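You operate a simulated robot arm through the tools that you are given. There is no shell and no other tool.

You are at the controls of a simulated two-armed robot. One attempt, no reset.

TASK
Wind 2 bends on the winding jig, with the pull set by the chart.
Fine: reset the counter first; lock the jig lever again. Where these are worked on the way, their far stop is far enough and under half their travel is too little: jig lever.

The check looks at the end state, three seconds after you hand in, the way a careful person would. Anything else that was tipped, shoved, dropped, spilled or broken makes it a failure.

THE ROBOT
Two 7-joint arms with two-finger parallel grippers on one trunk that stands fixed in place. Base frame: the origin is at the foot of the trunk, x ahead of it, y to its left, z up. Lengths are in mm, angles in degrees, forces in N, time in s.
The left shoulder is at [20, 113, 1322], the right one opposite. With the tool pointing down near the work surface each hand reaches from about 100 to 580 mm from the base axis, measured 20 degrees to its own side. Payload 1.57 kg a hand.
The TCP of each hand is the grasp point between the finger pads, 30 mm short of the fingertips. In the tool frame z runs along the fingers and y along their closing line. The gripper opens to 80 mm. The fingers are 17 mm wide and 12 mm thick; the gripper's body (40 by 82 mm) begins 80 mm behind the TCP.
Orientation is told as [roll, pitch, yaw] about the base's x, y, z axes, in that order, counted from this pose: with the fingers straight down and closing along the base's y, the tool's x points along the base's -x, its y along +y and its z along -z.

THE INTERFACE
- The arms move only by the tool servo_tool. It takes "left_moves", "right_moves" or both (then of equal length, played together; a hand with none holds still); each is a list of rows, each a list of 7 numbers: the shift along the base's x, y, z in cm, then the turn, a rotation vector about the base's x, y, z in degrees, then the closure, from 0 (fully open) to 1 (shut). In form: [[tx, ty, tz, rx, ry, rz, fingers], ...]. A call has 1 to 20 rows; each row is the pose to reach, as a shift and turn from the pose commanded when the call began. A row lasts 0.2 s, in which the tool goes at most 50 mm and 8.6 degrees; a call with a longer step from one row to the next is refused whole, and so is a gripper value outside its range. Where a pose cannot be reached the arm comes as near as it can. A force on the tool above 50 N (or 10 N above the force at the start of the call, whichever is more), or a blocked arm, ends the call early, and 0.2 s more pass. Each finger travels about 45 mm/s and halts on what it meets, pressing with about 20 N; the grip force reading is that of the motor and also rises with nothing between the fingers. The clock runs only during rows and for 0.2 s after the last one: add rows that repeat a pose to give the fingers time. The reply holds the time, the measured pose of the TCP, the force on the tool along the base axes, the opening and the grip force, in the units named above and with some noise, with the torque about the TCP (base axes, N m) and any sound that the robot's microphone picked up.
- Cameras (640 x 400 px; columns grow to the right, rows downward): "scene" is now at [91.5, 34.8, 1449.2]; the picture's right is [0.39, -0.92, 0.00], its down [-0.50, -0.21, -0.84] and it looks along [0.77, 0.33, -0.55] (base axes); focal length 239 px, centre (320, 200). "left" rides on the left gripper at [72, 7, -122] in its tool frame; the picture's right is [-0.09, 1.00, 0.00], its down [-0.84, -0.08, -0.54] and it looks along [-0.54, -0.05, 0.84] (tool axes); focal length 238 px, centre (320, 200). "right" rides on the right gripper at [72, -7, -122] in its tool frame; the picture's right is [0.09, 1.00, 0.00], its down [-0.84, 0.08, -0.54] and it looks along [-0.54, 0.05, 0.84] (tool axes); focal length 238 px, centre (320, 200). There is no depth. A picture from a camera that has moved, and an enlarged one, comes with that camera's place and axes in the base frame and with its lens.
- capture(camera): a new picture of that camera. It takes no simulated time.
- lift_body(by): slides the trunk up (or, below 0, down) by that many mm; the arms and the scene camera ride with it, the base frame stays. It gives what a move gives, with no picture.
- turn_head(pan, tilt): turns the head with the scene camera to pan (to the left, within 80 degrees either way) and tilt (down, from -29 to 69), counted from straight ahead of the robot. It gives what a move gives.
- close_up(camera, box): a new picture of the part [left, top, right, bottom] of that camera's present view, enlarged. It takes no simulated time.
- finish_job(): hands the job in; it is judged then, once.

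Nothing tells you positions but the pictures and the camera data. Unless the task says otherwise, let go and move clear before handing in.

The tools are called after "Emit:" as a command line: name --argument value ..., lists and objects as JSON in quotes. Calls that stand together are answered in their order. servo_tool: Moves the arms, as the interface text tells. Its arguments: {"type":"object","properties":{"left_moves":{"type":"array"},"right_moves":{"type":"array"}},"required":[]} The other tools are called the same way: lift_body (by) slides the trunk up or down; turn_head (pan, tilt) turns the head that bears the scene camera; capture (camera) takes a picture; close_up (camera, box) takes an enlarged picture of a part of a camera's view; finish_job () hands the job in.

At the start:

```text
t: 0.0
left_tcp_pos: [290.0, 276.8, 1299.1]
left_orientation: [0.0, -0.1, 0.1]
left_ft_force: [0.1, 0.4, 1.0]
left_wrist_torque: [-0.01, -0.03, -0.01]
left_gripper_width: 80.0
left_finger_force: 0.1
right_tcp_pos: [459.5, -59.3, 1239.4]
right_orientation: [-0.1, 0.0, 0.1]
right_ft_force: [1.4, -0.2, 0.1]
right_wrist_torque: [0.0, -0.02, 0.02]
right_gripper_width: 79.9
right_finger_force: 0.1
trunk travel left (down, up): [-375.0, 195.0]
head pan, tilt: [22.9, 33.1]
```

scene: 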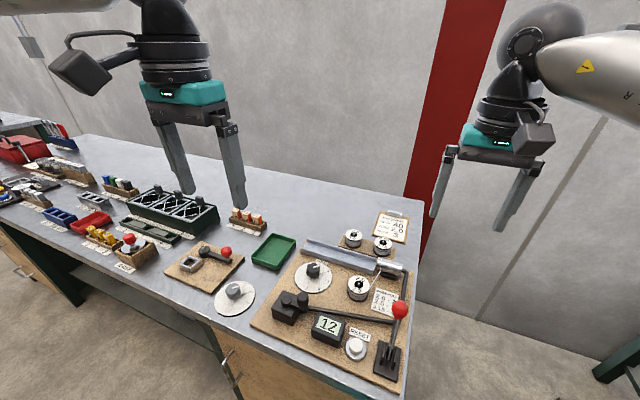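
right: 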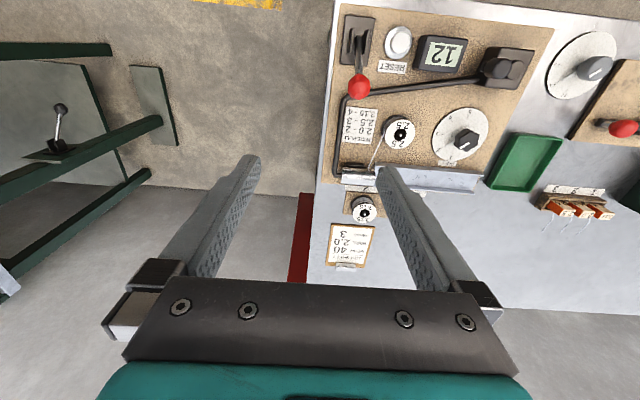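
left: 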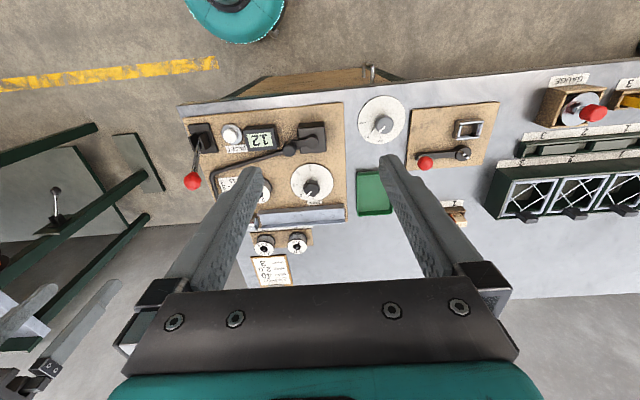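

I see a workbench with a winding jig board (crank arm, counter reading 12, reset button, lever with red knob, dial) and some charts. I'll look closer at all of these before moving.

Emit:
close_up --camera "scene" --box '[240, 200, 440, 390]'

Emit:
close_up --camera "right" --box '[320, 0, 560, 150]'

Emit:
close_up --camera "right" --box '[310, 90, 450, 280]'

Emit:
close_up --camera "left" --box '[170, 80, 420, 290]'

Emit:
close_up --camera "scene" --box '[0, 120, 260, 320]'

```text
2.11 times, centred on (340, 295) of scene
camera zoom: at [91.5, 34.8, 1449.2], right [0.39, -0.92, 0.0], down [-0.5, -0.21, -0.84], along [0.77, 0.33, -0.55], focal length 503 px, centre (278, 0)
```

zoom: 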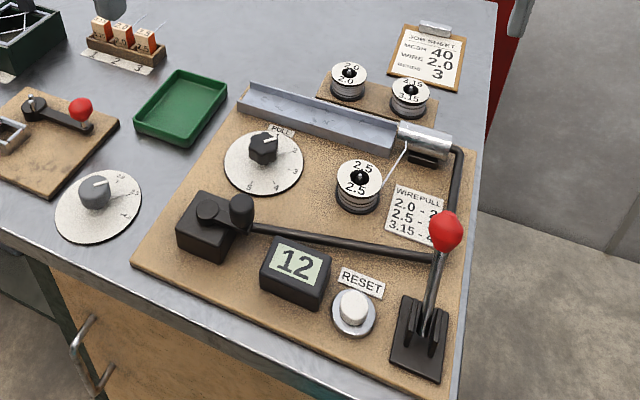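

```text
2.67 times, centred on (440, 75) of right
camera zoom: at [386.3, -66.5, 1360.9], right [-0.09, 1.0, 0.0], down [0.84, 0.08, 0.54], along [0.54, 0.05, -0.84], focal length 636 px, centre (0, 533)
```

zoom: 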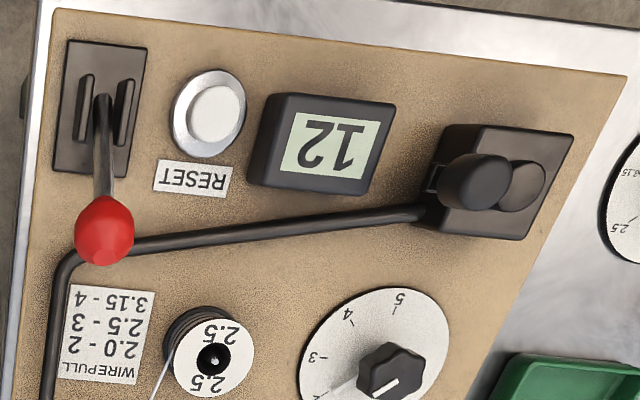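

```text
2.11 times, centred on (380, 185) of right
camera zoom: at [386.3, -66.5, 1360.9], right [-0.09, 1.0, 0.0], down [0.84, 0.08, 0.54], along [0.54, 0.05, -0.84], focal length 502 px, centre (194, 232)
```

zoom: 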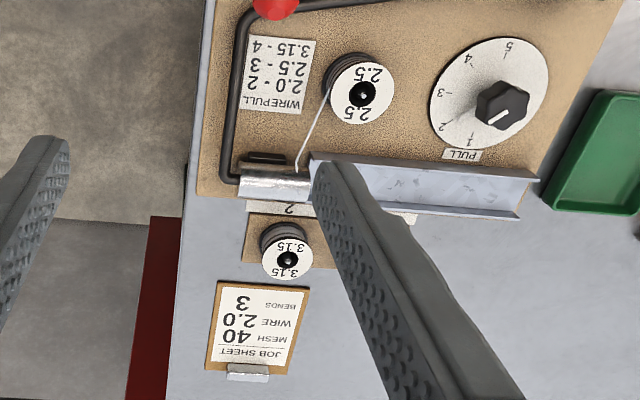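

```text
1.90 times, centred on (295, 185) of left
camera zoom: at [218.6, 283.4, 1420.9], right [0.09, 1.0, 0.0], down [0.84, -0.08, 0.54], along [0.54, -0.05, -0.84], focal length 454 px, centre (368, 229)
```

zoom: 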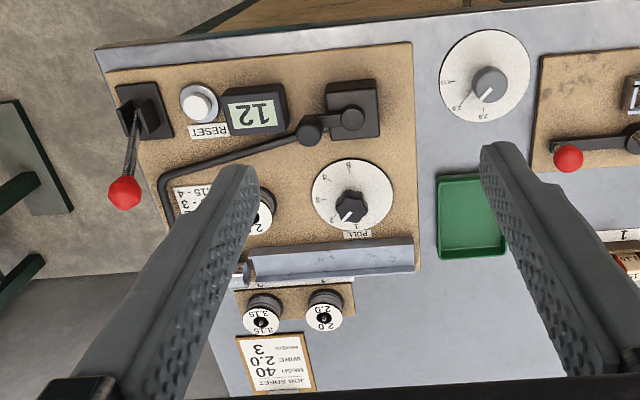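

```text
2.00 times, centred on (130, 220) of scene
camera zoom: at [91.5, 34.8, 1449.2], right [0.39, -0.92, 0.0], down [-0.5, -0.21, -0.84], along [0.77, 0.33, -0.55], focal length 478 px, centre (700, 160)
```

zoom: 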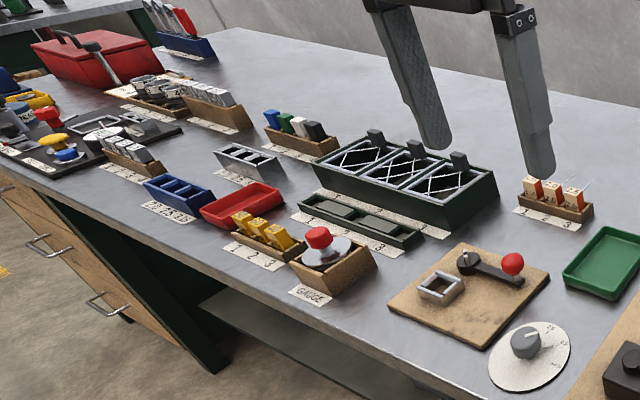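

The wire on the jig spool is 2.5 mm, so the chart (2.0-2, 2.5-3, 3.15-4) gives pull 3. The crank is near [385, 225, 940], the lever ball near [430, -3, 970] and the pull dial near [511, 233, 910]. I'll bring both hands lower for closer pictures.

Emit:
servo_tool --left_moves '[[0, -1, -4, 0, 0, 0, 0], [0, -2, -8, 0, 0, 0, 0], [0, -3, -12, 0, 0, 0, 0], [0, -3, -15, 0, 0, 0, 0], [0, -3, -15, 0, 0, 0, 0]]' --right_moves '[[-2, 0, -4, 0, 0, 0, 0], [-5, 0, -7, 0, 0, 0, 0], [-7, 0, -10, 0, 0, 0, 0], [-8, 0, -12, 0, 0, 0, 0], [-8, 0, -12, 0, 0, 0, 0]]'

Emit:
capture --camera "left"

Emit:
capture --camera "right"

Emit:
turn_head --pan 15 --tilt 55

Emit:
capture --camera "scene"

```text
t: 1.2
left_tcp_pos: [289.1, 246.3, 1150.8]
left_orientation: [0.0, 0.0, 0.1]
left_ft_force: [0.5, 0.4, -0.2]
left_wrist_torque: [-0.03, 0.01, 0.05]
left_gripper_width: 79.9
left_finger_force: 0.0
right_tcp_pos: [376.9, -59.5, 1117.2]
right_orientation: [0.0, -0.1, 0.0]
right_ft_force: [0.1, 0.0, -0.6]
right_wrist_torque: [-0.02, -0.03, 0.01]
right_gripper_width: 80.0
right_finger_force: 0.1
trunk travel left (down, up): [-375.0, 195.0]
head pan, tilt: [22.9, 33.1]
```

```text
taken
camera left: at [218.1, 253.9, 1272.4], right [0.09, 1.0, 0.0], down [0.84, -0.08, 0.54], along [0.54, -0.05, -0.84], focal length 238 px, centre (320, 200)
```

left: 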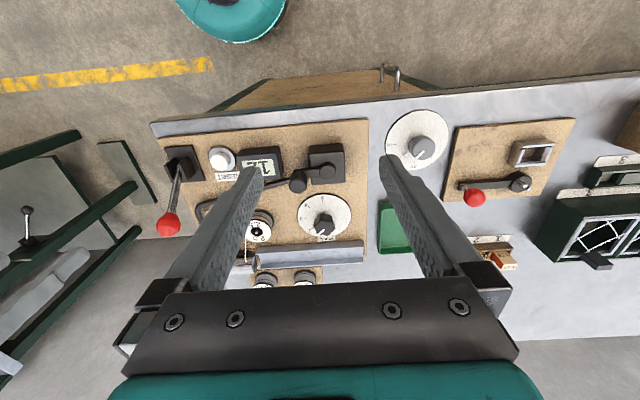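

```text
taken
camera right: at [304.8, -67.4, 1239.0], right [-0.09, 1.0, 0.0], down [0.84, 0.08, 0.54], along [0.54, 0.05, -0.84], focal length 238 px, centre (320, 200)
```

right: 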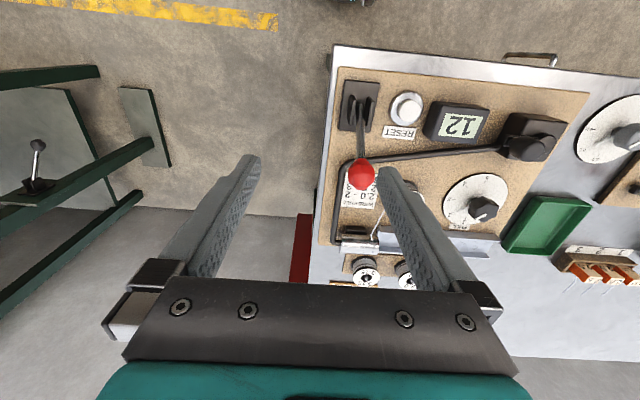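

```text
t: 2.0
left_tcp_pos: [289.7, 247.5, 1151.2]
left_orientation: [0.0, 0.1, 0.0]
left_ft_force: [-0.2, 0.7, -0.2]
left_wrist_torque: [-0.01, 0.04, 0.02]
left_gripper_width: 80.3
left_finger_force: 0.0
right_tcp_pos: [376.0, -59.6, 1118.6]
right_orientation: [-0.1, -0.1, 0.1]
right_ft_force: [-0.1, 0.7, -0.4]
right_wrist_torque: [0.02, -0.03, -0.03]
right_gripper_width: 80.1
right_finger_force: 0.1
trunk travel left (down, up): [-375.0, 195.0]
head pan, tilt: [15.0, 55.0]
```

```text
taken
camera scene: at [79.2, 18.8, 1418.1], right [0.26, -0.97, 0.0], down [-0.79, -0.21, -0.57], along [0.55, 0.15, -0.82], focal length 239 px, centre (320, 200)
```

scene: 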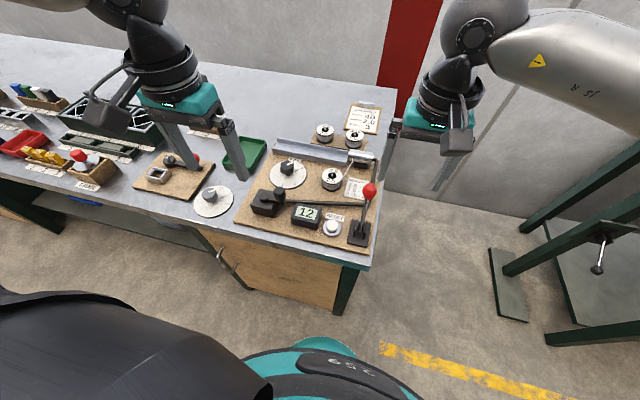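

Emit:
close_up --camera "left" --box '[150, 110, 380, 280]'

Emit:
close_up --camera "right" --box '[320, 60, 620, 250]'

Emit:
close_up --camera "scene" --box '[230, 120, 390, 270]'

Emit:
close_up --camera "right" --box '[480, 80, 580, 180]'

Emit:
close_up --camera "left" --box '[260, 120, 380, 250]'

Emit:
close_up --camera "right" --box '[330, 70, 430, 220]'

```text
2.35 times, centred on (265, 195) of left
camera zoom: at [218.1, 254.2, 1272.8], right [0.09, 1.0, 0.0], down [0.84, -0.08, 0.54], along [0.54, -0.05, -0.84], focal length 561 px, centre (449, 212)
```

zoom: 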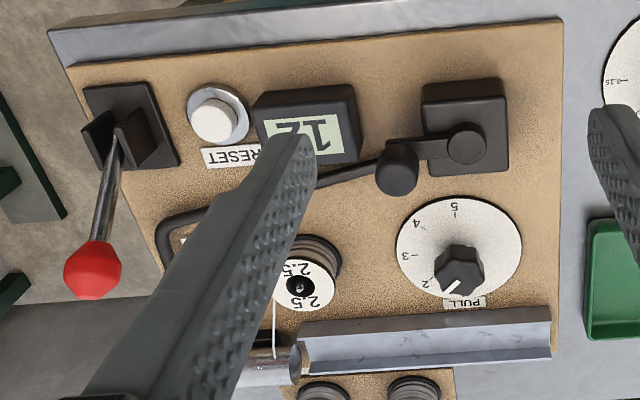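

```text
2.11 times, centred on (470, 155) of right
camera zoom: at [305.0, -67.2, 1239.4], right [-0.09, 1.0, 0.0], down [0.84, 0.08, 0.54], along [0.54, 0.05, -0.84], focal length 502 px, centre (4, 295)
```

zoom: 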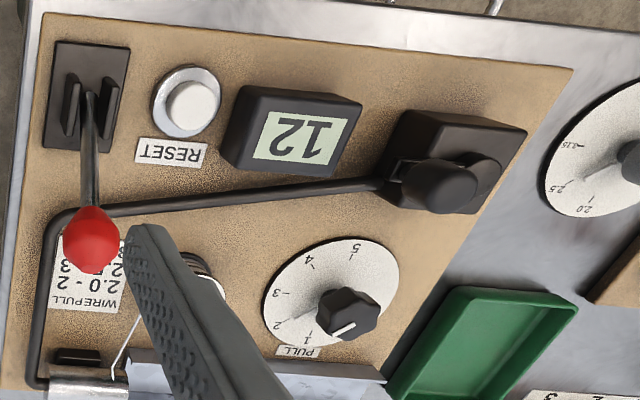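

```text
2.67 times, centred on (310, 195) of scene
camera zoom: at [79.2, 18.8, 1418.1], right [0.26, -0.97, 0.0], down [-0.79, -0.21, -0.57], along [0.55, 0.15, -0.82], focal length 637 px, centre (347, 213)
```

zoom: 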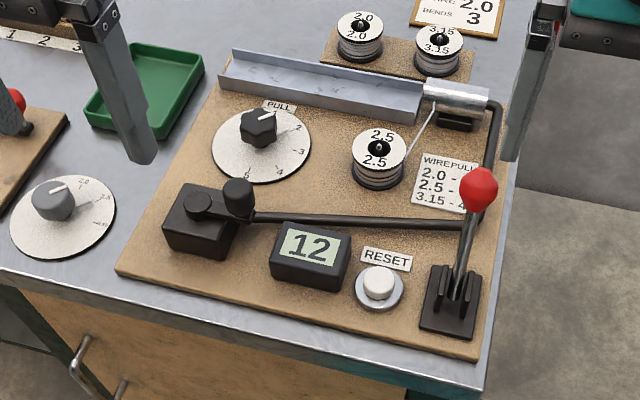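

```text
4.00 times, centred on (530, 130) of right
camera zoom: at [305.0, -67.2, 1239.4], right [-0.09, 1.0, 0.0], down [0.84, 0.08, 0.54], along [0.54, 0.05, -0.84], focal length 953 px, centre (-520, 480)
```

zoom: 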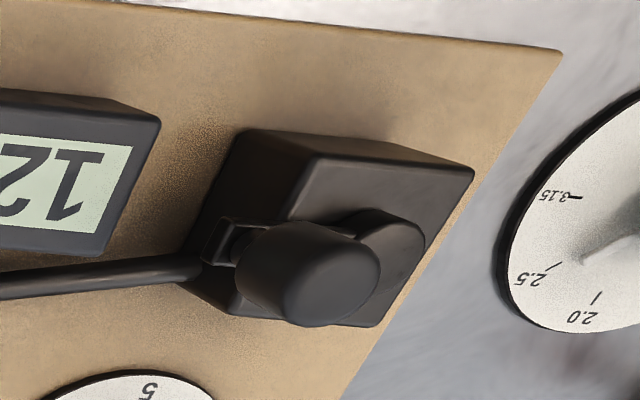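

```text
3.08 times, centred on (320, 185) of left
camera zoom: at [218.1, 254.2, 1272.8], right [0.09, 1.0, 0.0], down [0.84, -0.08, 0.54], along [0.54, -0.05, -0.84], focal length 733 px, centre (320, 246)
```

zoom: 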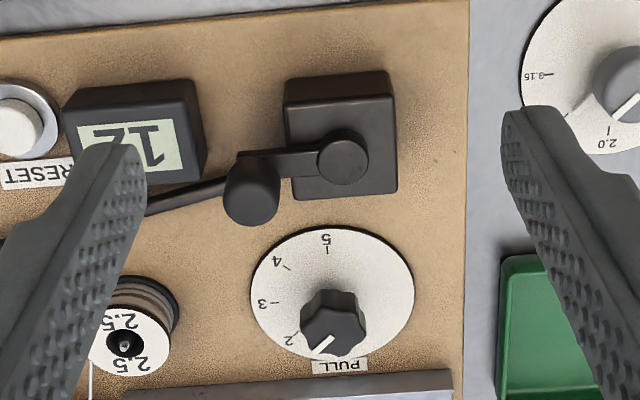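

```text
2.67 times, centred on (380, 145) of right
camera zoom: at [305.0, -67.2, 1239.4], right [-0.09, 1.0, 0.0], down [0.84, 0.08, 0.54], along [0.54, 0.05, -0.84], focal length 636 px, centre (160, 347)
```

zoom: 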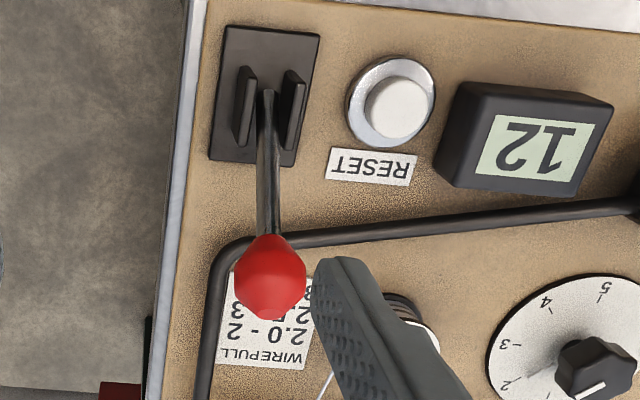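

The pull dial seems to sit near 2, the lever ball is at about [432, -5, 976], and the RESET button is at about [369, 64, 888]. First I'll close the right fingers and bring them above RESET.

Emit:
servo_tool --right_moves '[[0, 3, 0, 0, 0, 0, 0.3], [-0.4, 6.5, 0, 0, 0, 0, 0.6], [-0.7, 10, 0, 0, 0, 0, 1], [-0.7, 12.35, -2, 0, 0, 0, 1], [-0.7, 12.35, -6, 0, 0, 0, 1], [-0.7, 12.35, -10, 0, 0, 0, 1], [-0.7, 12.35, -14, 0, 0, 0, 1], [-0.7, 12.35, -16, 0, 0, 0, 1], [-0.7, 12.35, -16, 0, 0, 0, 1], [-0.7, 12.35, -16, 0, 0, 0, 1]]'

Emit:
capture --camera "scene"

Emit:
capture --camera "right"

Emit:
close_up --camera "scene" --box '[230, 120, 390, 270]'

```text
t: 4.2
left_tcp_pos: [289.3, 246.3, 1151.3]
left_orientation: [0.0, -0.1, 0.1]
left_ft_force: [-0.2, -0.5, 0.2]
left_wrist_torque: [0.0, 0.04, 0.01]
left_gripper_width: 79.9
left_finger_force: 0.1
right_tcp_pos: [372.9, 66.0, 959.9]
right_orientation: [-0.2, 0.0, 0.0]
right_ft_force: [0.9, 0.0, -0.4]
right_wrist_torque: [0.02, 0.04, -0.01]
right_gripper_width: 0.0
right_finger_force: 20.2
trunk travel left (down, up): [-375.0, 195.0]
head pan, tilt: [15.0, 55.0]
```

```text
taken
camera scene: at [79.1, 18.8, 1418.0], right [0.26, -0.97, 0.0], down [-0.79, -0.21, -0.57], along [0.55, 0.15, -0.82], focal length 239 px, centre (320, 200)
```

scene: 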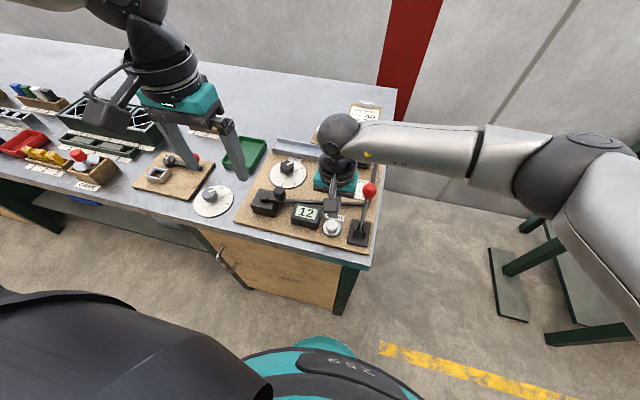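

```text
taken
camera right: at [300.6, 58.3, 1080.6], right [-0.09, 1.0, 0.0], down [0.84, 0.08, 0.54], along [0.54, 0.05, -0.84], focal length 238 px, centre (320, 200)
```

right: 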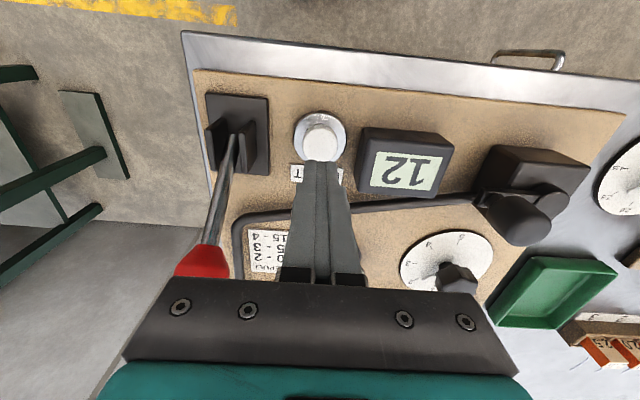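

```text
2.67 times, centred on (310, 195) of scene
camera zoom: at [79.1, 18.8, 1418.0], right [0.26, -0.97, 0.0], down [-0.79, -0.21, -0.57], along [0.55, 0.15, -0.82], focal length 637 px, centre (347, 213)
```

zoom: 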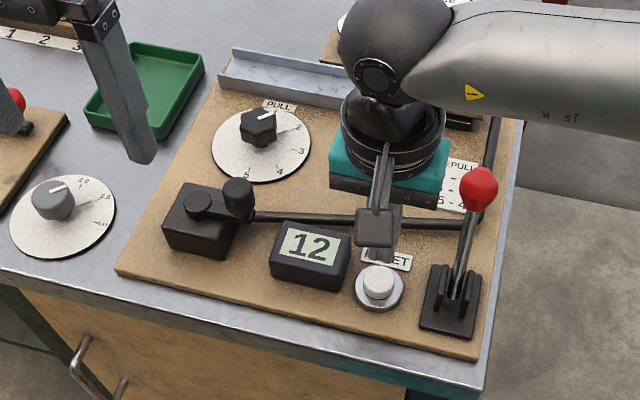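

Emit:
close_up --camera "right" --box '[280, 90, 380, 190]'

Emit:
close_up --camera "scene" --box '[300, 180, 360, 240]'

Emit:
close_up --camera "scene" --box '[260, 150, 310, 200]'

Emit:
close_up --camera "right" --box '[390, 220, 510, 310]'

```text
4.00 times, centred on (330, 140) of right
camera zoom: at [300.6, 58.3, 1080.6], right [-0.09, 1.0, 0.0], down [0.84, 0.08, 0.54], along [0.54, 0.05, -0.84], focal length 953 px, centre (280, 440)
```

zoom: 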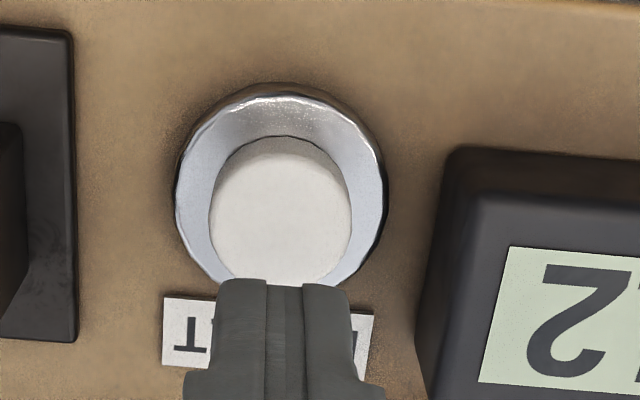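

```text
6.67 times, centred on (330, 210) of scene
camera zoom: at [79.1, 18.8, 1418.0], right [0.26, -0.97, 0.0], down [-0.79, -0.21, -0.57], along [0.55, 0.15, -0.82], focal length 1592 px, centre (253, 133)
```

zoom: 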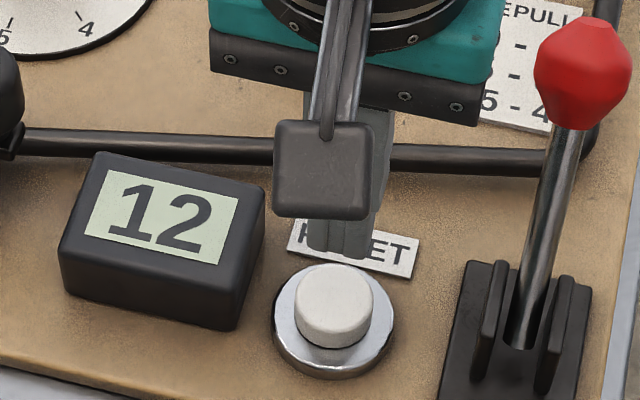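

```text
8.00 times, centred on (285, 175) of scene
camera zoom: at [79.1, 18.8, 1418.0], right [0.26, -0.97, 0.0], down [-0.79, -0.21, -0.57], along [0.55, 0.15, -0.82], focal length 1910 px, centre (600, 400)
```

zoom: 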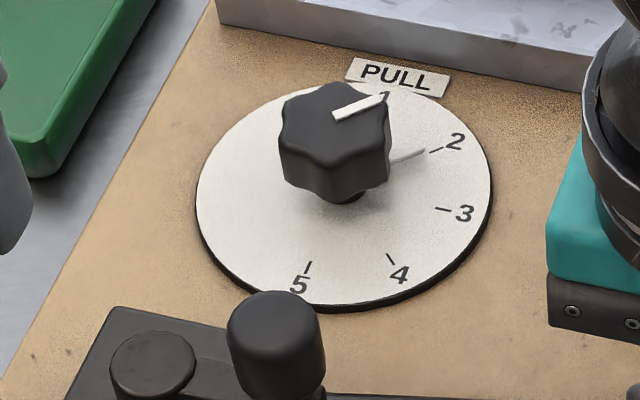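

```text
4.44 times, centred on (450, 265) of right
camera zoom: at [300.6, 58.3, 1080.6], right [-0.09, 1.0, 0.0], down [0.84, 0.08, 0.54], along [0.54, 0.05, -0.84], focal length 1059 px, centre (-258, -89)
```

zoom: 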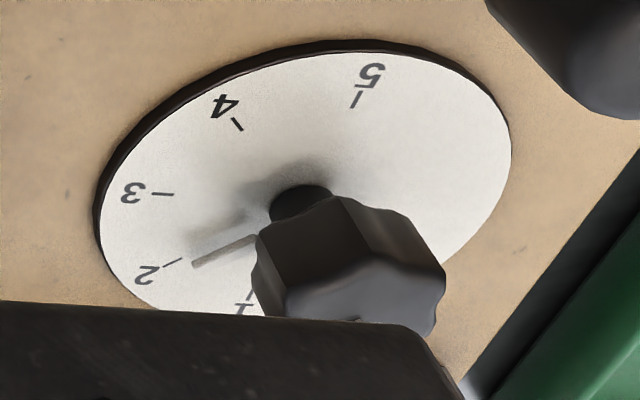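

RESET's cap centre is about [368, 65, 896], just under the closed fingertips, and the dial's pointer reads 2. I'll press the button gently.

Emit:
servo_tool --right_moves '[[-0.4, 0, -1.5, 0, 0, 0, 1], [-0.4, 0, -2.5, 0, 0, 0, 1], [-0.4, 0, -2.9, 0, 0, 0, 1], [-0.4, 0, -3.2, 0, 0, 0, 1], [-0.4, 0, -3.5, 0, 0, 0, 1], [-0.4, 0, -3.7, 0, 0, 0, 1], [-0.4, 0, -3.7, 0, 0, 0, 1]]'

Emit:
close_up --camera "right" --box '[280, 90, 480, 215]'

```text
t: 5.8
left_tcp_pos: [290.0, 248.2, 1151.2]
left_orientation: [-0.1, 0.1, 0.1]
left_ft_force: [0.0, -0.6, -0.8]
left_wrist_torque: [0.02, 0.0, 0.01]
left_gripper_width: 79.8
left_finger_force: 0.0
right_tcp_pos: [368.0, 65.4, 922.1]
right_orientation: [-0.2, 0.0, -0.1]
right_ft_force: [0.6, -1.0, 1.8]
right_wrist_torque: [-0.03, -0.01, -0.06]
right_gripper_width: 0.0
right_finger_force: 20.1
trunk travel left (down, up): [-375.0, 195.0]
head pan, tilt: [15.0, 55.0]
heard: click
```

```text
3.20 times, centred on (380, 152) of right
camera zoom: at [295.0, 58.1, 1043.2], right [-0.09, 1.0, 0.0], down [0.84, 0.08, 0.54], along [0.54, 0.05, -0.84], focal length 763 px, centre (128, 352)
```

zoom: 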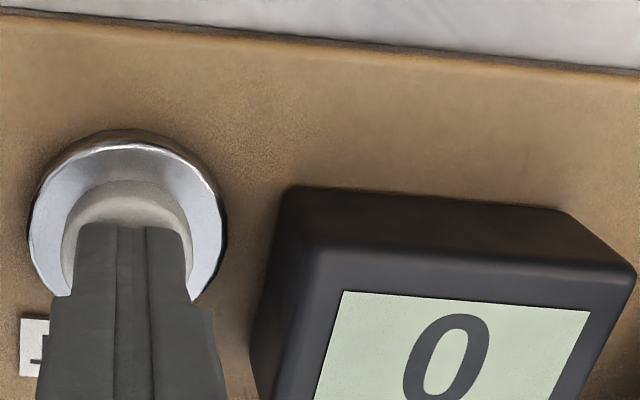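

The button clicked and the counter now reads 0. The dial centre is about [519, 237.5], with its marks 45° apart and mark 3 pointing straight to -y. Next I'll lift the right hand clear and bring the left hand over the pull knob.

Emit:
servo_tool --right_moves '[[0, 0, 3, 0, 0, 0, 1], [0, 0, 7, 0, 0, 0, 1], [0, 0, 11, 0, 0, 0, 1], [0, 0, 15, 0, 0, 0, 1], [0, -4, 15, 0, 0, 0, 1], [0, -8, 15, 0, 0, 0, 1], [0, -12, 15, 0, 0, 0, 1], [0, -15, 15, 0, 0, 0, 1]]' --left_moves '[[4, 0, 0, 0, 0, 0, 0], [8, -1, 0, 0, 0, 0, 0.1], [12, -1, -2, 0, 0, 0, 0.2], [16, -1, -5, 0, 0, 0, 0.3], [20, -1, -8, 0, 0, 0, 0.31], [23, -1, -11, 0, 0, 0, 0.31], [23, -1, -14, 0, 0, 0, 0.31], [23, -1, -14, 0, 0, 0, 0.31]]'

Emit:
capture --camera "left"

Emit:
capture --camera "scene"

```text
t: 7.7
left_tcp_pos: [476.9, 253.9, 1045.6]
left_orientation: [0.0, -0.1, 0.1]
left_ft_force: [-0.6, -0.4, -0.7]
left_wrist_torque: [0.03, 0.05, 0.01]
left_gripper_width: 55.5
left_finger_force: 0.0
left hand out of reach, approached as far as the arm can: row 5, 6, 7, 8
right_tcp_pos: [369.0, -87.3, 1074.8]
right_orientation: [0.0, -0.1, 0.1]
right_ft_force: [0.4, 0.6, 0.2]
right_wrist_torque: [0.0, -0.04, -0.02]
right_gripper_width: 0.0
right_finger_force: 19.8
trunk travel left (down, up): [-375.0, 195.0]
head pan, tilt: [15.0, 55.0]
```

```text
taken
camera left: at [404.7, 260.8, 1167.1], right [0.09, 1.0, 0.0], down [0.84, -0.08, 0.54], along [0.54, -0.05, -0.84], focal length 238 px, centre (320, 200)
```

left: 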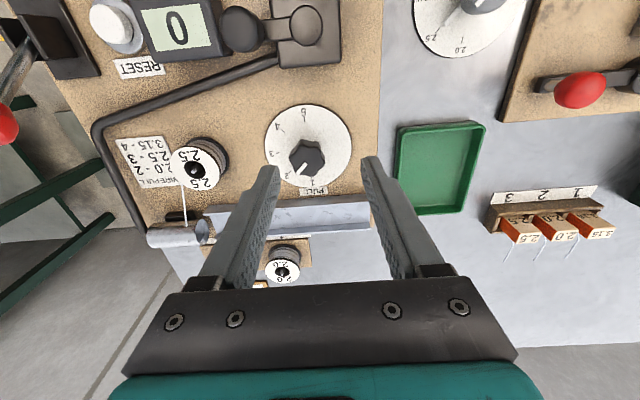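

```text
taken
camera scene: at [78.8, 18.3, 1418.1], right [0.26, -0.97, 0.0], down [-0.79, -0.21, -0.57], along [0.55, 0.15, -0.82], focal length 239 px, centre (320, 200)
```

scene: 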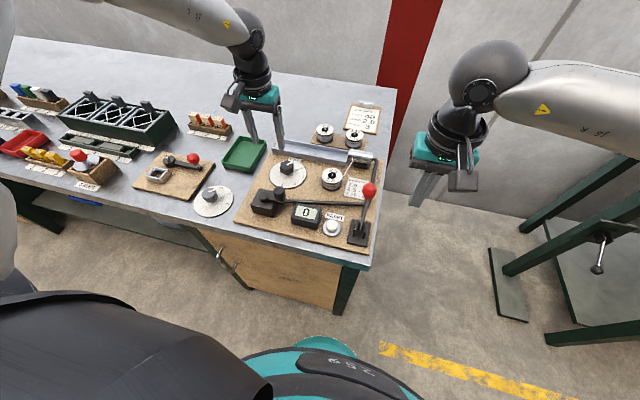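

The left hand stopped short at x≈477 while still high. The stated reach is for near the work surface, so I'll try lower down, keeping the tips above the knob.

Emit:
servo_tool --left_moves '[[0, 0, -2, 0, 0, 0, 0.31], [0, 0, -4, 0, 0, 0, 0.31], [0, 0, -6, 0, 0, 0, 0.31], [0, 0, -8, 0, 0, 0, 0.31], [0, 0, -8, 0, 0, 0, 0.31]]'

```text
t: 8.8
left_tcp_pos: [442.4, 263.8, 1000.6]
left_orientation: [0.0, 0.0, 0.1]
left_ft_force: [0.3, -0.6, -0.3]
left_wrist_torque: [-0.01, -0.01, -0.02]
left_gripper_width: 55.2
left_finger_force: 0.1
left hand out of reach, approached as far as the arm can: row 1, 2, 3, 4, 5
right_tcp_pos: [369.7, -86.1, 1073.2]
right_orientation: [-0.2, 0.0, 0.1]
right_ft_force: [-0.2, 0.2, -0.9]
right_wrist_torque: [0.04, 0.02, 0.0]
right_gripper_width: 0.0
right_finger_force: 20.0
trunk travel left (down, up): [-375.0, 195.0]
head pan, tilt: [15.0, 55.0]
```

Reach shrinks lower down, so I need the trunk lower. I'll raise both hands first, then slide the trunk down.

Emit:
servo_tool --left_moves '[[-2, 0, 3, 0, 0, 0, 0.31], [-4, 0, 7, 0, 0, 0, 0.31], [-6, 0, 11, 0, 0, 0, 0.31], [-6, 0, 15, 0, 0, 0, 0.31], [-6, 0, 19, 0, 0, 0, 0.31], [-6, 0, 19, 0, 0, 0, 0.31]]' --right_moves '[[0, -1, 3, 0, 0, 0, 1], [0, -2, 6, 0, 0, 0, 1], [0, -3, 9, 0, 0, 0, 1], [0, -3, 12, 0, 0, 0, 1], [0, -3, 15, 0, 0, 0, 1], [0, -3, 15, 0, 0, 0, 1]]'

```text
t: 10.2
left_tcp_pos: [379.3, 261.8, 1187.8]
left_orientation: [0.1, 0.0, 0.1]
left_ft_force: [0.6, 0.5, 0.1]
left_wrist_torque: [0.0, 0.01, 0.05]
left_gripper_width: 55.2
left_finger_force: 0.1
right_tcp_pos: [368.0, -114.6, 1223.4]
right_orientation: [-0.1, 0.1, 0.2]
right_ft_force: [0.2, -0.3, -0.2]
right_wrist_torque: [-0.02, 0.02, 0.0]
right_gripper_width: 0.0
right_finger_force: 20.6
trunk travel left (down, up): [-375.0, 195.0]
head pan, tilt: [15.0, 55.0]
```

Both hands are high and clear. I'll lower the trunk by 170 mm.

Emit:
lift_body --by -170

Emit:
capture --camera "scene"

```text
t: 12.2
left_tcp_pos: [380.8, 262.9, 1017.5]
left_orientation: [0.0, 0.1, 0.1]
left_ft_force: [-0.6, 0.2, -0.4]
left_wrist_torque: [-0.01, -0.01, -0.02]
left_gripper_width: 55.1
left_finger_force: 0.0
right_tcp_pos: [369.1, -115.5, 1053.8]
right_orientation: [-0.1, 0.1, 0.1]
right_ft_force: [-0.6, 0.0, -0.8]
right_wrist_torque: [0.01, 0.0, 0.0]
right_gripper_width: 0.3
right_finger_force: 20.1
trunk travel left (down, up): [-205.0, 365.0]
head pan, tilt: [15.0, 55.0]
```

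```text
taken
camera scene: at [79.1, 18.8, 1248.1], right [0.26, -0.97, 0.0], down [-0.79, -0.21, -0.57], along [0.55, 0.15, -0.82], focal length 239 px, centre (320, 200)
```

scene: 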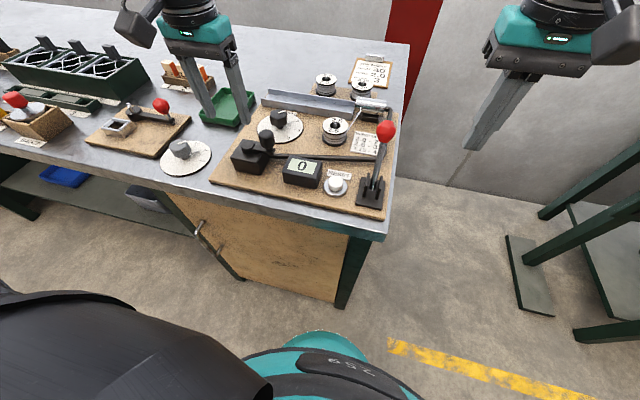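

The trunk is down. Next I'll bring the left hand out over the pull knob.

Emit:
servo_tool --left_moves '[[4, -1, 0, 0, 0, 0, 0.31], [8, -2, -1, 0, 0, 0, 0.31], [12, -2.5, -3, 0, 0, 0, 0.31], [13.85, -2.5, -5, 0, 0, 0, 0.31], [13.85, -2.5, -5, 0, 0, 0, 0.31]]'

Emit:
turn_head --pan 18 --tilt 38

Emit:
capture --camera "left"

Emit:
capture --camera "scene"

```text
t: 13.4
left_tcp_pos: [512.7, 238.7, 970.4]
left_orientation: [0.0, -0.1, -0.1]
left_ft_force: [0.2, -0.4, 0.2]
left_wrist_torque: [0.02, -0.03, -0.02]
left_gripper_width: 55.2
left_finger_force: 0.1
left hand out of reach, approached as far as the arm can: row 4, 5
right_tcp_pos: [368.3, -114.6, 1052.2]
right_orientation: [-0.2, 0.0, 0.1]
right_ft_force: [-0.2, 0.7, 0.1]
right_wrist_torque: [-0.01, 0.03, -0.03]
right_gripper_width: 0.0
right_finger_force: 19.8
trunk travel left (down, up): [-205.0, 365.0]
head pan, tilt: [15.0, 55.0]
```

```text
t: 14.2
left_tcp_pos: [512.4, 238.1, 970.3]
left_orientation: [0.1, 0.0, 0.1]
left_ft_force: [0.7, -0.1, 0.0]
left_wrist_torque: [0.01, 0.0, 0.01]
left_gripper_width: 55.1
left_finger_force: 0.1
right_tcp_pos: [367.9, -114.7, 1053.6]
right_orientation: [-0.1, 0.1, 0.0]
right_ft_force: [-0.6, -0.3, -0.2]
right_wrist_torque: [0.01, -0.01, 0.0]
right_gripper_width: 0.2
right_finger_force: 19.2
trunk travel left (down, up): [-205.0, 365.0]
head pan, tilt: [18.0, 38.0]
```

```text
taken
camera left: at [441.0, 245.3, 1092.8], right [0.09, 1.0, 0.0], down [0.84, -0.08, 0.54], along [0.54, -0.05, -0.84], focal length 238 px, centre (320, 200)
```

left: 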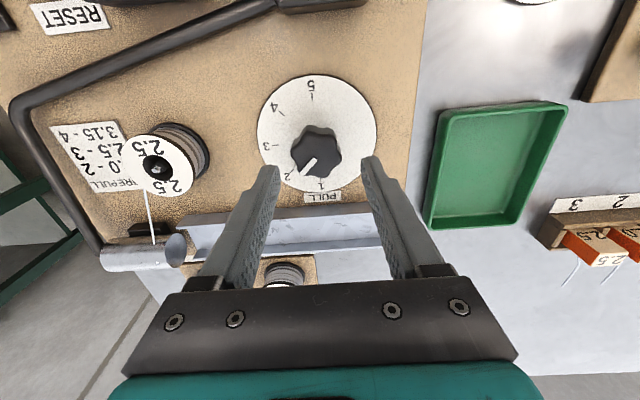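

```text
taken
camera scene: at [91.6, 26.8, 1271.7], right [0.31, -0.95, 0.0], down [-0.59, -0.19, -0.79], along [0.75, 0.24, -0.62], focal length 239 px, centre (320, 200)
```

scene: 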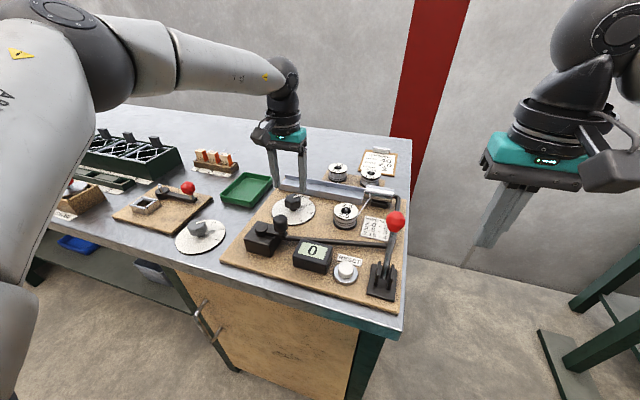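

Emit:
close_up --camera "left" --box '[240, 60, 400, 220]'

Emit:
close_up --camera "scene" --box '[250, 120, 350, 240]'

```text
2.50 times, centred on (320, 140) of left
camera zoom: at [441.0, 245.3, 1092.8], right [0.09, 1.0, 0.0], down [0.84, -0.08, 0.54], along [0.54, -0.05, -0.84], focal length 596 px, centre (320, 350)
```

zoom: 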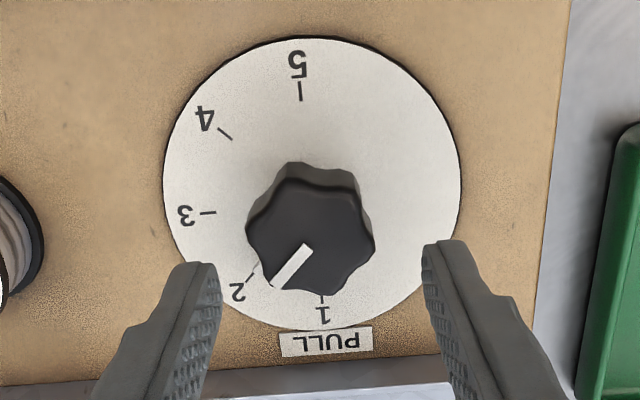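

```text
3.33 times, centred on (300, 180) of scene
camera zoom: at [91.6, 26.8, 1271.7], right [0.31, -0.95, 0.0], down [-0.59, -0.19, -0.79], along [0.75, 0.24, -0.62], focal length 796 px, centre (387, 267)
```

zoom: 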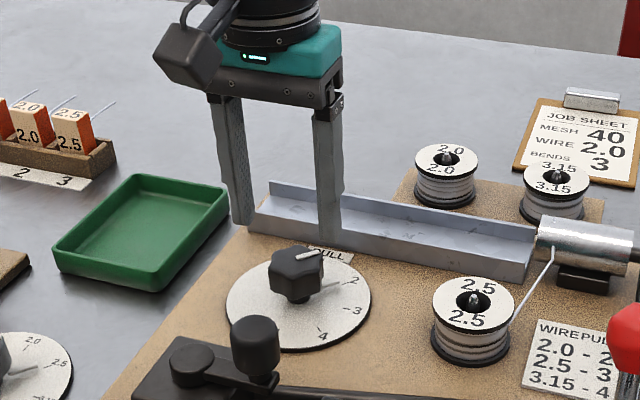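

The knob is at about [513.5, 236.5], its top near z 912. I need a bit more reach, so I'll raise and retract the hands and lower the trunk another 100 mm.

Emit:
servo_tool --left_moves '[[-2, 0, 3, 0, 0, 0, 0.31], [-5, 0, 6, 0, 0, 0, 0.31], [-7, 0, 10, 0, 0, 0, 0.31], [-7, 0, 13, 0, 0, 0, 0.31], [-7, 0, 13, 0, 0, 0, 0.31]]' --right_moves '[[0, 0, 3, 0, 0, 0, 1], [0, 0, 6, 0, 0, 0, 1], [0, 0, 9, 0, 0, 0, 1], [0, 0, 12, 0, 0, 0, 1], [0, 0, 12, 0, 0, 0, 1]]'

Emit:
lift_body --by -100

```text
t: 15.4
left_tcp_pos: [441.5, 239.0, 1096.8]
left_orientation: [-0.1, -0.1, 0.0]
left_ft_force: [0.1, 0.8, -0.5]
left_wrist_torque: [0.01, 0.02, 0.01]
left_gripper_width: 55.0
left_finger_force: 0.2
right_tcp_pos: [366.1, -115.4, 1174.9]
right_orientation: [-0.2, 0.0, 0.1]
right_ft_force: [0.6, 1.3, -0.3]
right_wrist_torque: [-0.02, 0.02, -0.02]
right_gripper_width: 0.1
right_finger_force: 19.5
trunk travel left (down, up): [-205.0, 365.0]
head pan, tilt: [18.0, 38.0]
```

```text
t: 16.7
left_tcp_pos: [442.3, 239.7, 997.1]
left_orientation: [0.0, 0.0, 0.1]
left_ft_force: [1.0, 0.2, 0.3]
left_wrist_torque: [0.02, 0.02, 0.02]
left_gripper_width: 55.4
left_finger_force: 0.1
right_tcp_pos: [365.7, -115.0, 1073.7]
right_orientation: [-0.1, 0.0, 0.1]
right_ft_force: [-0.7, 0.7, 0.7]
right_wrist_torque: [-0.01, -0.01, 0.02]
right_gripper_width: 0.1
right_finger_force: 20.5
trunk travel left (down, up): [-105.0, 465.0]
head pan, tilt: [18.0, 38.0]
```

Emit:
servo_tool --left_moves '[[3, -0.1, 0, 0, 0, 0, 0.31], [5.5, -0.3, -1.5, 0, 0, 0, 0.31], [7.1, -0.3, -3, 0, 0, 0, 0.31], [7.1, -0.3, -4, 0, 0, 0, 0.31], [7.1, -0.3, -4, 0, 0, 0, 0.31]]'

Emit:
capture --camera "left"

Emit:
capture --camera "scene"

Emit:
close_up --camera "left" --box '[240, 60, 400, 220]'

```text
t: 17.9
left_tcp_pos: [512.5, 236.3, 955.8]
left_orientation: [0.0, 0.0, 0.1]
left_ft_force: [0.1, -0.1, -0.5]
left_wrist_torque: [-0.05, -0.02, 0.01]
left_gripper_width: 55.3
left_finger_force: 0.1
right_tcp_pos: [365.6, -116.1, 1074.6]
right_orientation: [-0.1, 0.0, 0.0]
right_ft_force: [-0.1, -0.1, -0.1]
right_wrist_torque: [-0.01, 0.02, -0.01]
right_gripper_width: 0.2
right_finger_force: 20.2
trunk travel left (down, up): [-105.0, 465.0]
head pan, tilt: [18.0, 38.0]
```

```text
taken
camera left: at [440.9, 243.8, 1078.8], right [0.09, 1.0, 0.0], down [0.84, -0.08, 0.54], along [0.54, -0.05, -0.84], focal length 238 px, centre (320, 200)
```

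left: 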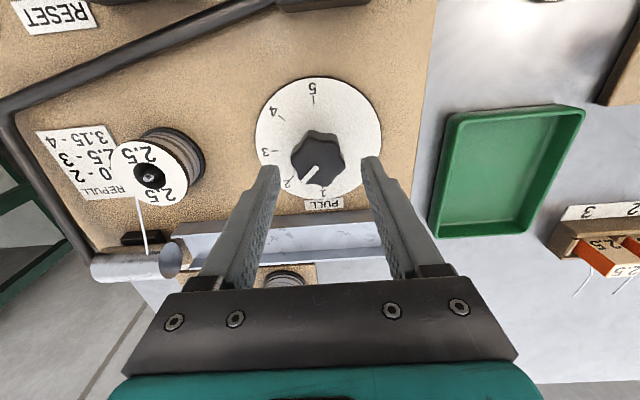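

```text
taken
camera scene: at [91.5, 26.8, 1171.7], right [0.31, -0.95, 0.0], down [-0.59, -0.19, -0.79], along [0.75, 0.24, -0.62], focal length 239 px, centre (320, 200)
```

scene: 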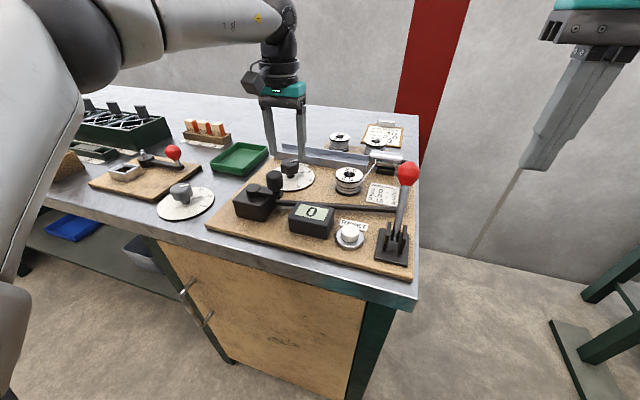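

```text
2.50 times, centred on (320, 140) of left
camera zoom: at [440.9, 243.8, 1078.8], right [0.09, 1.0, 0.0], down [0.84, -0.08, 0.54], along [0.54, -0.05, -0.84], focal length 596 px, centre (320, 350)
```

zoom: 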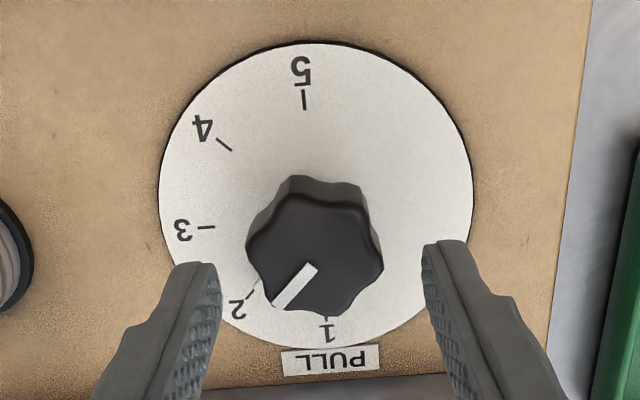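

The left hand now reaches, centred on the knob within 2 mm. I'll descend to TCP z≈912 and grip.

Emit:
servo_tool --left_moves '[[0, -0.15, -1.5, 0, 0, 0, 0.31], [0, -0.15, -3, 0, 0, 0, 0.31], [0, -0.15, -3.8, 0, 0, 0, 0.31], [0, -0.15, -4.3, 0, 0, 0, 0.31], [0, -0.15, -4.3, 0, 0, 0, 0.31]]'

Emit:
close_up --camera "left" --box '[240, 60, 400, 220]'

Emit:
close_up --camera "scene" --box '[230, 110, 350, 230]'

```text
t: 19.1
left_tcp_pos: [512.8, 235.5, 914.9]
left_orientation: [0.0, -0.1, 0.1]
left_ft_force: [0.1, 0.0, 0.4]
left_wrist_torque: [0.0, 0.01, -0.02]
left_gripper_width: 55.2
left_finger_force: 0.0
right_tcp_pos: [366.3, -115.6, 1075.0]
right_orientation: [-0.1, 0.0, 0.1]
right_ft_force: [0.5, 0.4, -1.1]
right_wrist_torque: [-0.01, -0.01, -0.02]
right_gripper_width: 0.0
right_finger_force: 19.9
trunk travel left (down, up): [-105.0, 465.0]
head pan, tilt: [18.0, 38.0]
```

```text
2.50 times, centred on (320, 140) of left
camera zoom: at [441.6, 242.8, 1036.2], right [0.09, 1.0, 0.0], down [0.84, -0.08, 0.54], along [0.54, -0.05, -0.84], focal length 596 px, centre (320, 350)
```

zoom: 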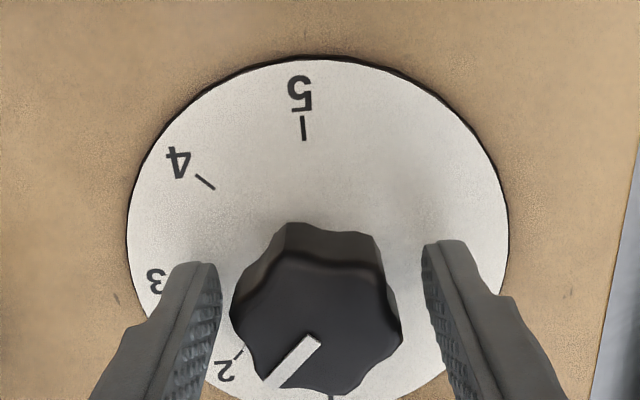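

```text
3.33 times, centred on (290, 170) of scene
camera zoom: at [91.6, 26.8, 1171.7], right [0.31, -0.95, 0.0], down [-0.59, -0.19, -0.79], along [0.75, 0.24, -0.62], focal length 796 px, centre (420, 300)
```

zoom: 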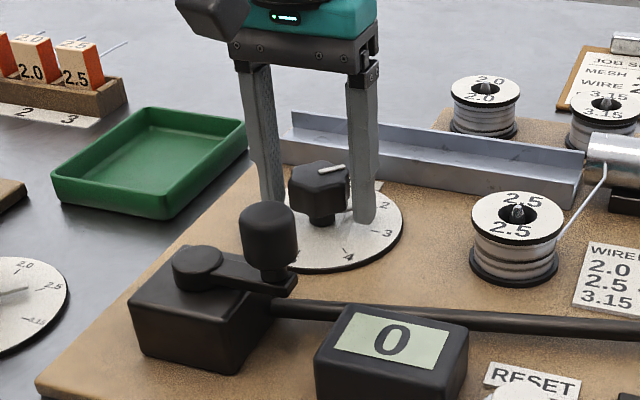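

The fingers straddle the knob with good height, so I'll close on it.

Emit:
servo_tool --left_moves '[[0, 0, 0, 0, 0, 0, 0.45], [0, 0, 0, 0, 0, 0, 0.6], [0, 0, 0, 0, 0, 0, 0.7], [0, 0, 0, 0, 0, 0, 0.7]]'

Emit:
close_up --camera "left" --box '[240, 60, 400, 220]'

```text
t: 20.1
left_tcp_pos: [513.7, 235.5, 914.6]
left_orientation: [-0.1, 0.0, 0.0]
left_ft_force: [-1.0, -3.9, -1.5]
left_wrist_torque: [-0.14, -0.05, 0.04]
left_gripper_width: 39.2
left_finger_force: 37.9
right_tcp_pos: [365.2, -115.3, 1073.9]
right_orientation: [-0.1, 0.1, 0.1]
right_ft_force: [0.4, 0.1, -0.6]
right_wrist_torque: [-0.03, -0.01, 0.01]
right_gripper_width: 0.2
right_finger_force: 20.1
trunk travel left (down, up): [-105.0, 465.0]
head pan, tilt: [18.0, 38.0]
```

```text
2.50 times, centred on (320, 140) of left
camera zoom: at [441.6, 242.2, 1036.4], right [0.09, 1.0, 0.0], down [0.84, -0.08, 0.54], along [0.54, -0.05, -0.84], focal length 596 px, centre (320, 350)
```

zoom: 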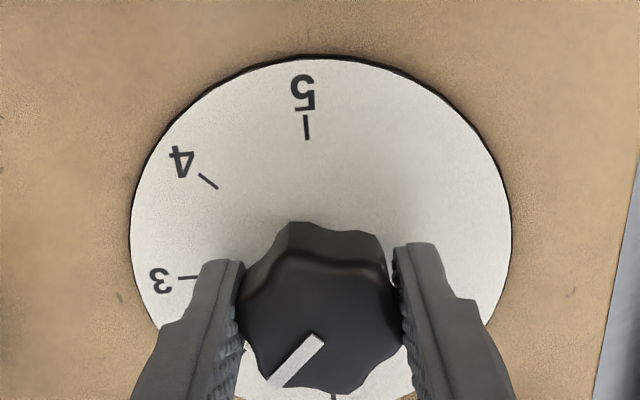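

Gripped at 39 mm. I'll turn it 45° clockwise (seen from above) towards 3.

Emit:
servo_tool --left_moves '[[0, 0, 0, 0, 0, -8, 0.7], [0, 0, 0, 0, 0, -16, 0.7], [0, 0, 0, 0, 0, -24, 0.7], [0, 0, 0, 0, 0, -32, 0.7], [0, 0, 0, 0, 0, -40, 0.7], [0, 0, 0, 0, 0, -45, 0.7], [0, 0, 0, 0, 0, -45, 0.7]]'

Emit:
close_up --camera "left" --box '[240, 60, 400, 220]'

Emit:
close_up --camera "scene" --box '[250, 130, 350, 230]'

```text
t: 20.9
left_tcp_pos: [510.3, 235.5, 914.9]
left_orientation: [1.8, -1.8, -21.2]
left_ft_force: [15.6, 5.3, -14.8]
left_wrist_torque: [0.2, -1.31, 0.07]
left_gripper_width: 39.3
left_finger_force: 44.8
left hand out of reach, approached as far as the arm can: row 3, 4
right_tcp_pos: [368.4, -116.3, 1073.6]
right_orientation: [0.0, 0.1, 0.0]
right_ft_force: [0.1, -0.2, 0.2]
right_wrist_torque: [0.05, 0.0, 0.02]
right_gripper_width: 0.0
right_finger_force: 19.8
trunk travel left (down, up): [-105.0, 465.0]
head pan, tilt: [18.0, 38.0]
stopped in row 4 (left hand): the force on the tool passed its limit at 59 N (the readings are from after the stop); the commanded pose is now the measured one
```

```text
2.50 times, centred on (320, 140) of left
camera zoom: at [440.9, 266.4, 1034.5], right [0.44, 0.9, 0.04], down [0.73, -0.38, 0.57], along [0.52, -0.23, -0.82], focal length 596 px, centre (320, 350)
```

zoom: 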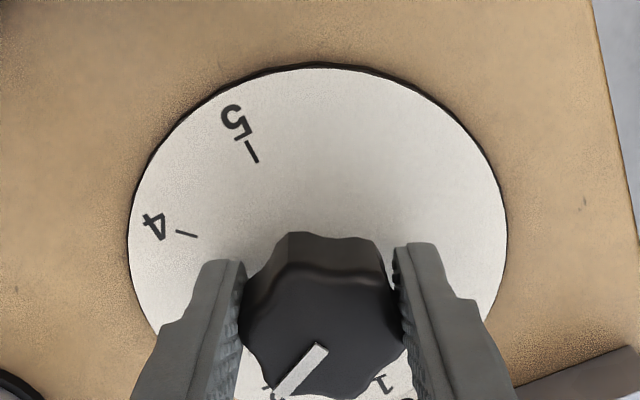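

```text
4.00 times, centred on (300, 180) of scene
camera zoom: at [93.9, 26.8, 1171.3], right [0.31, -0.95, 0.0], down [-0.59, -0.19, -0.79], along [0.75, 0.24, -0.62], focal length 955 px, centre (400, 280)
```

zoom: 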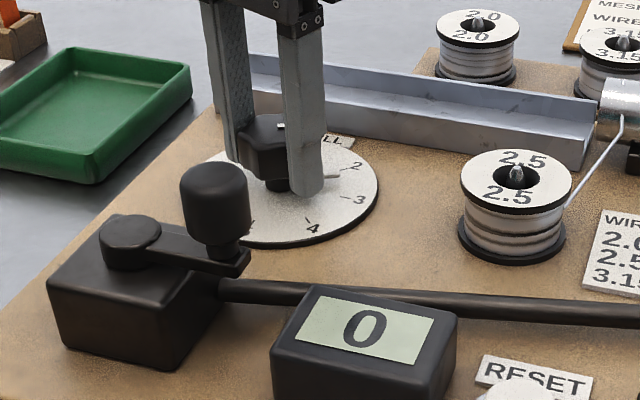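

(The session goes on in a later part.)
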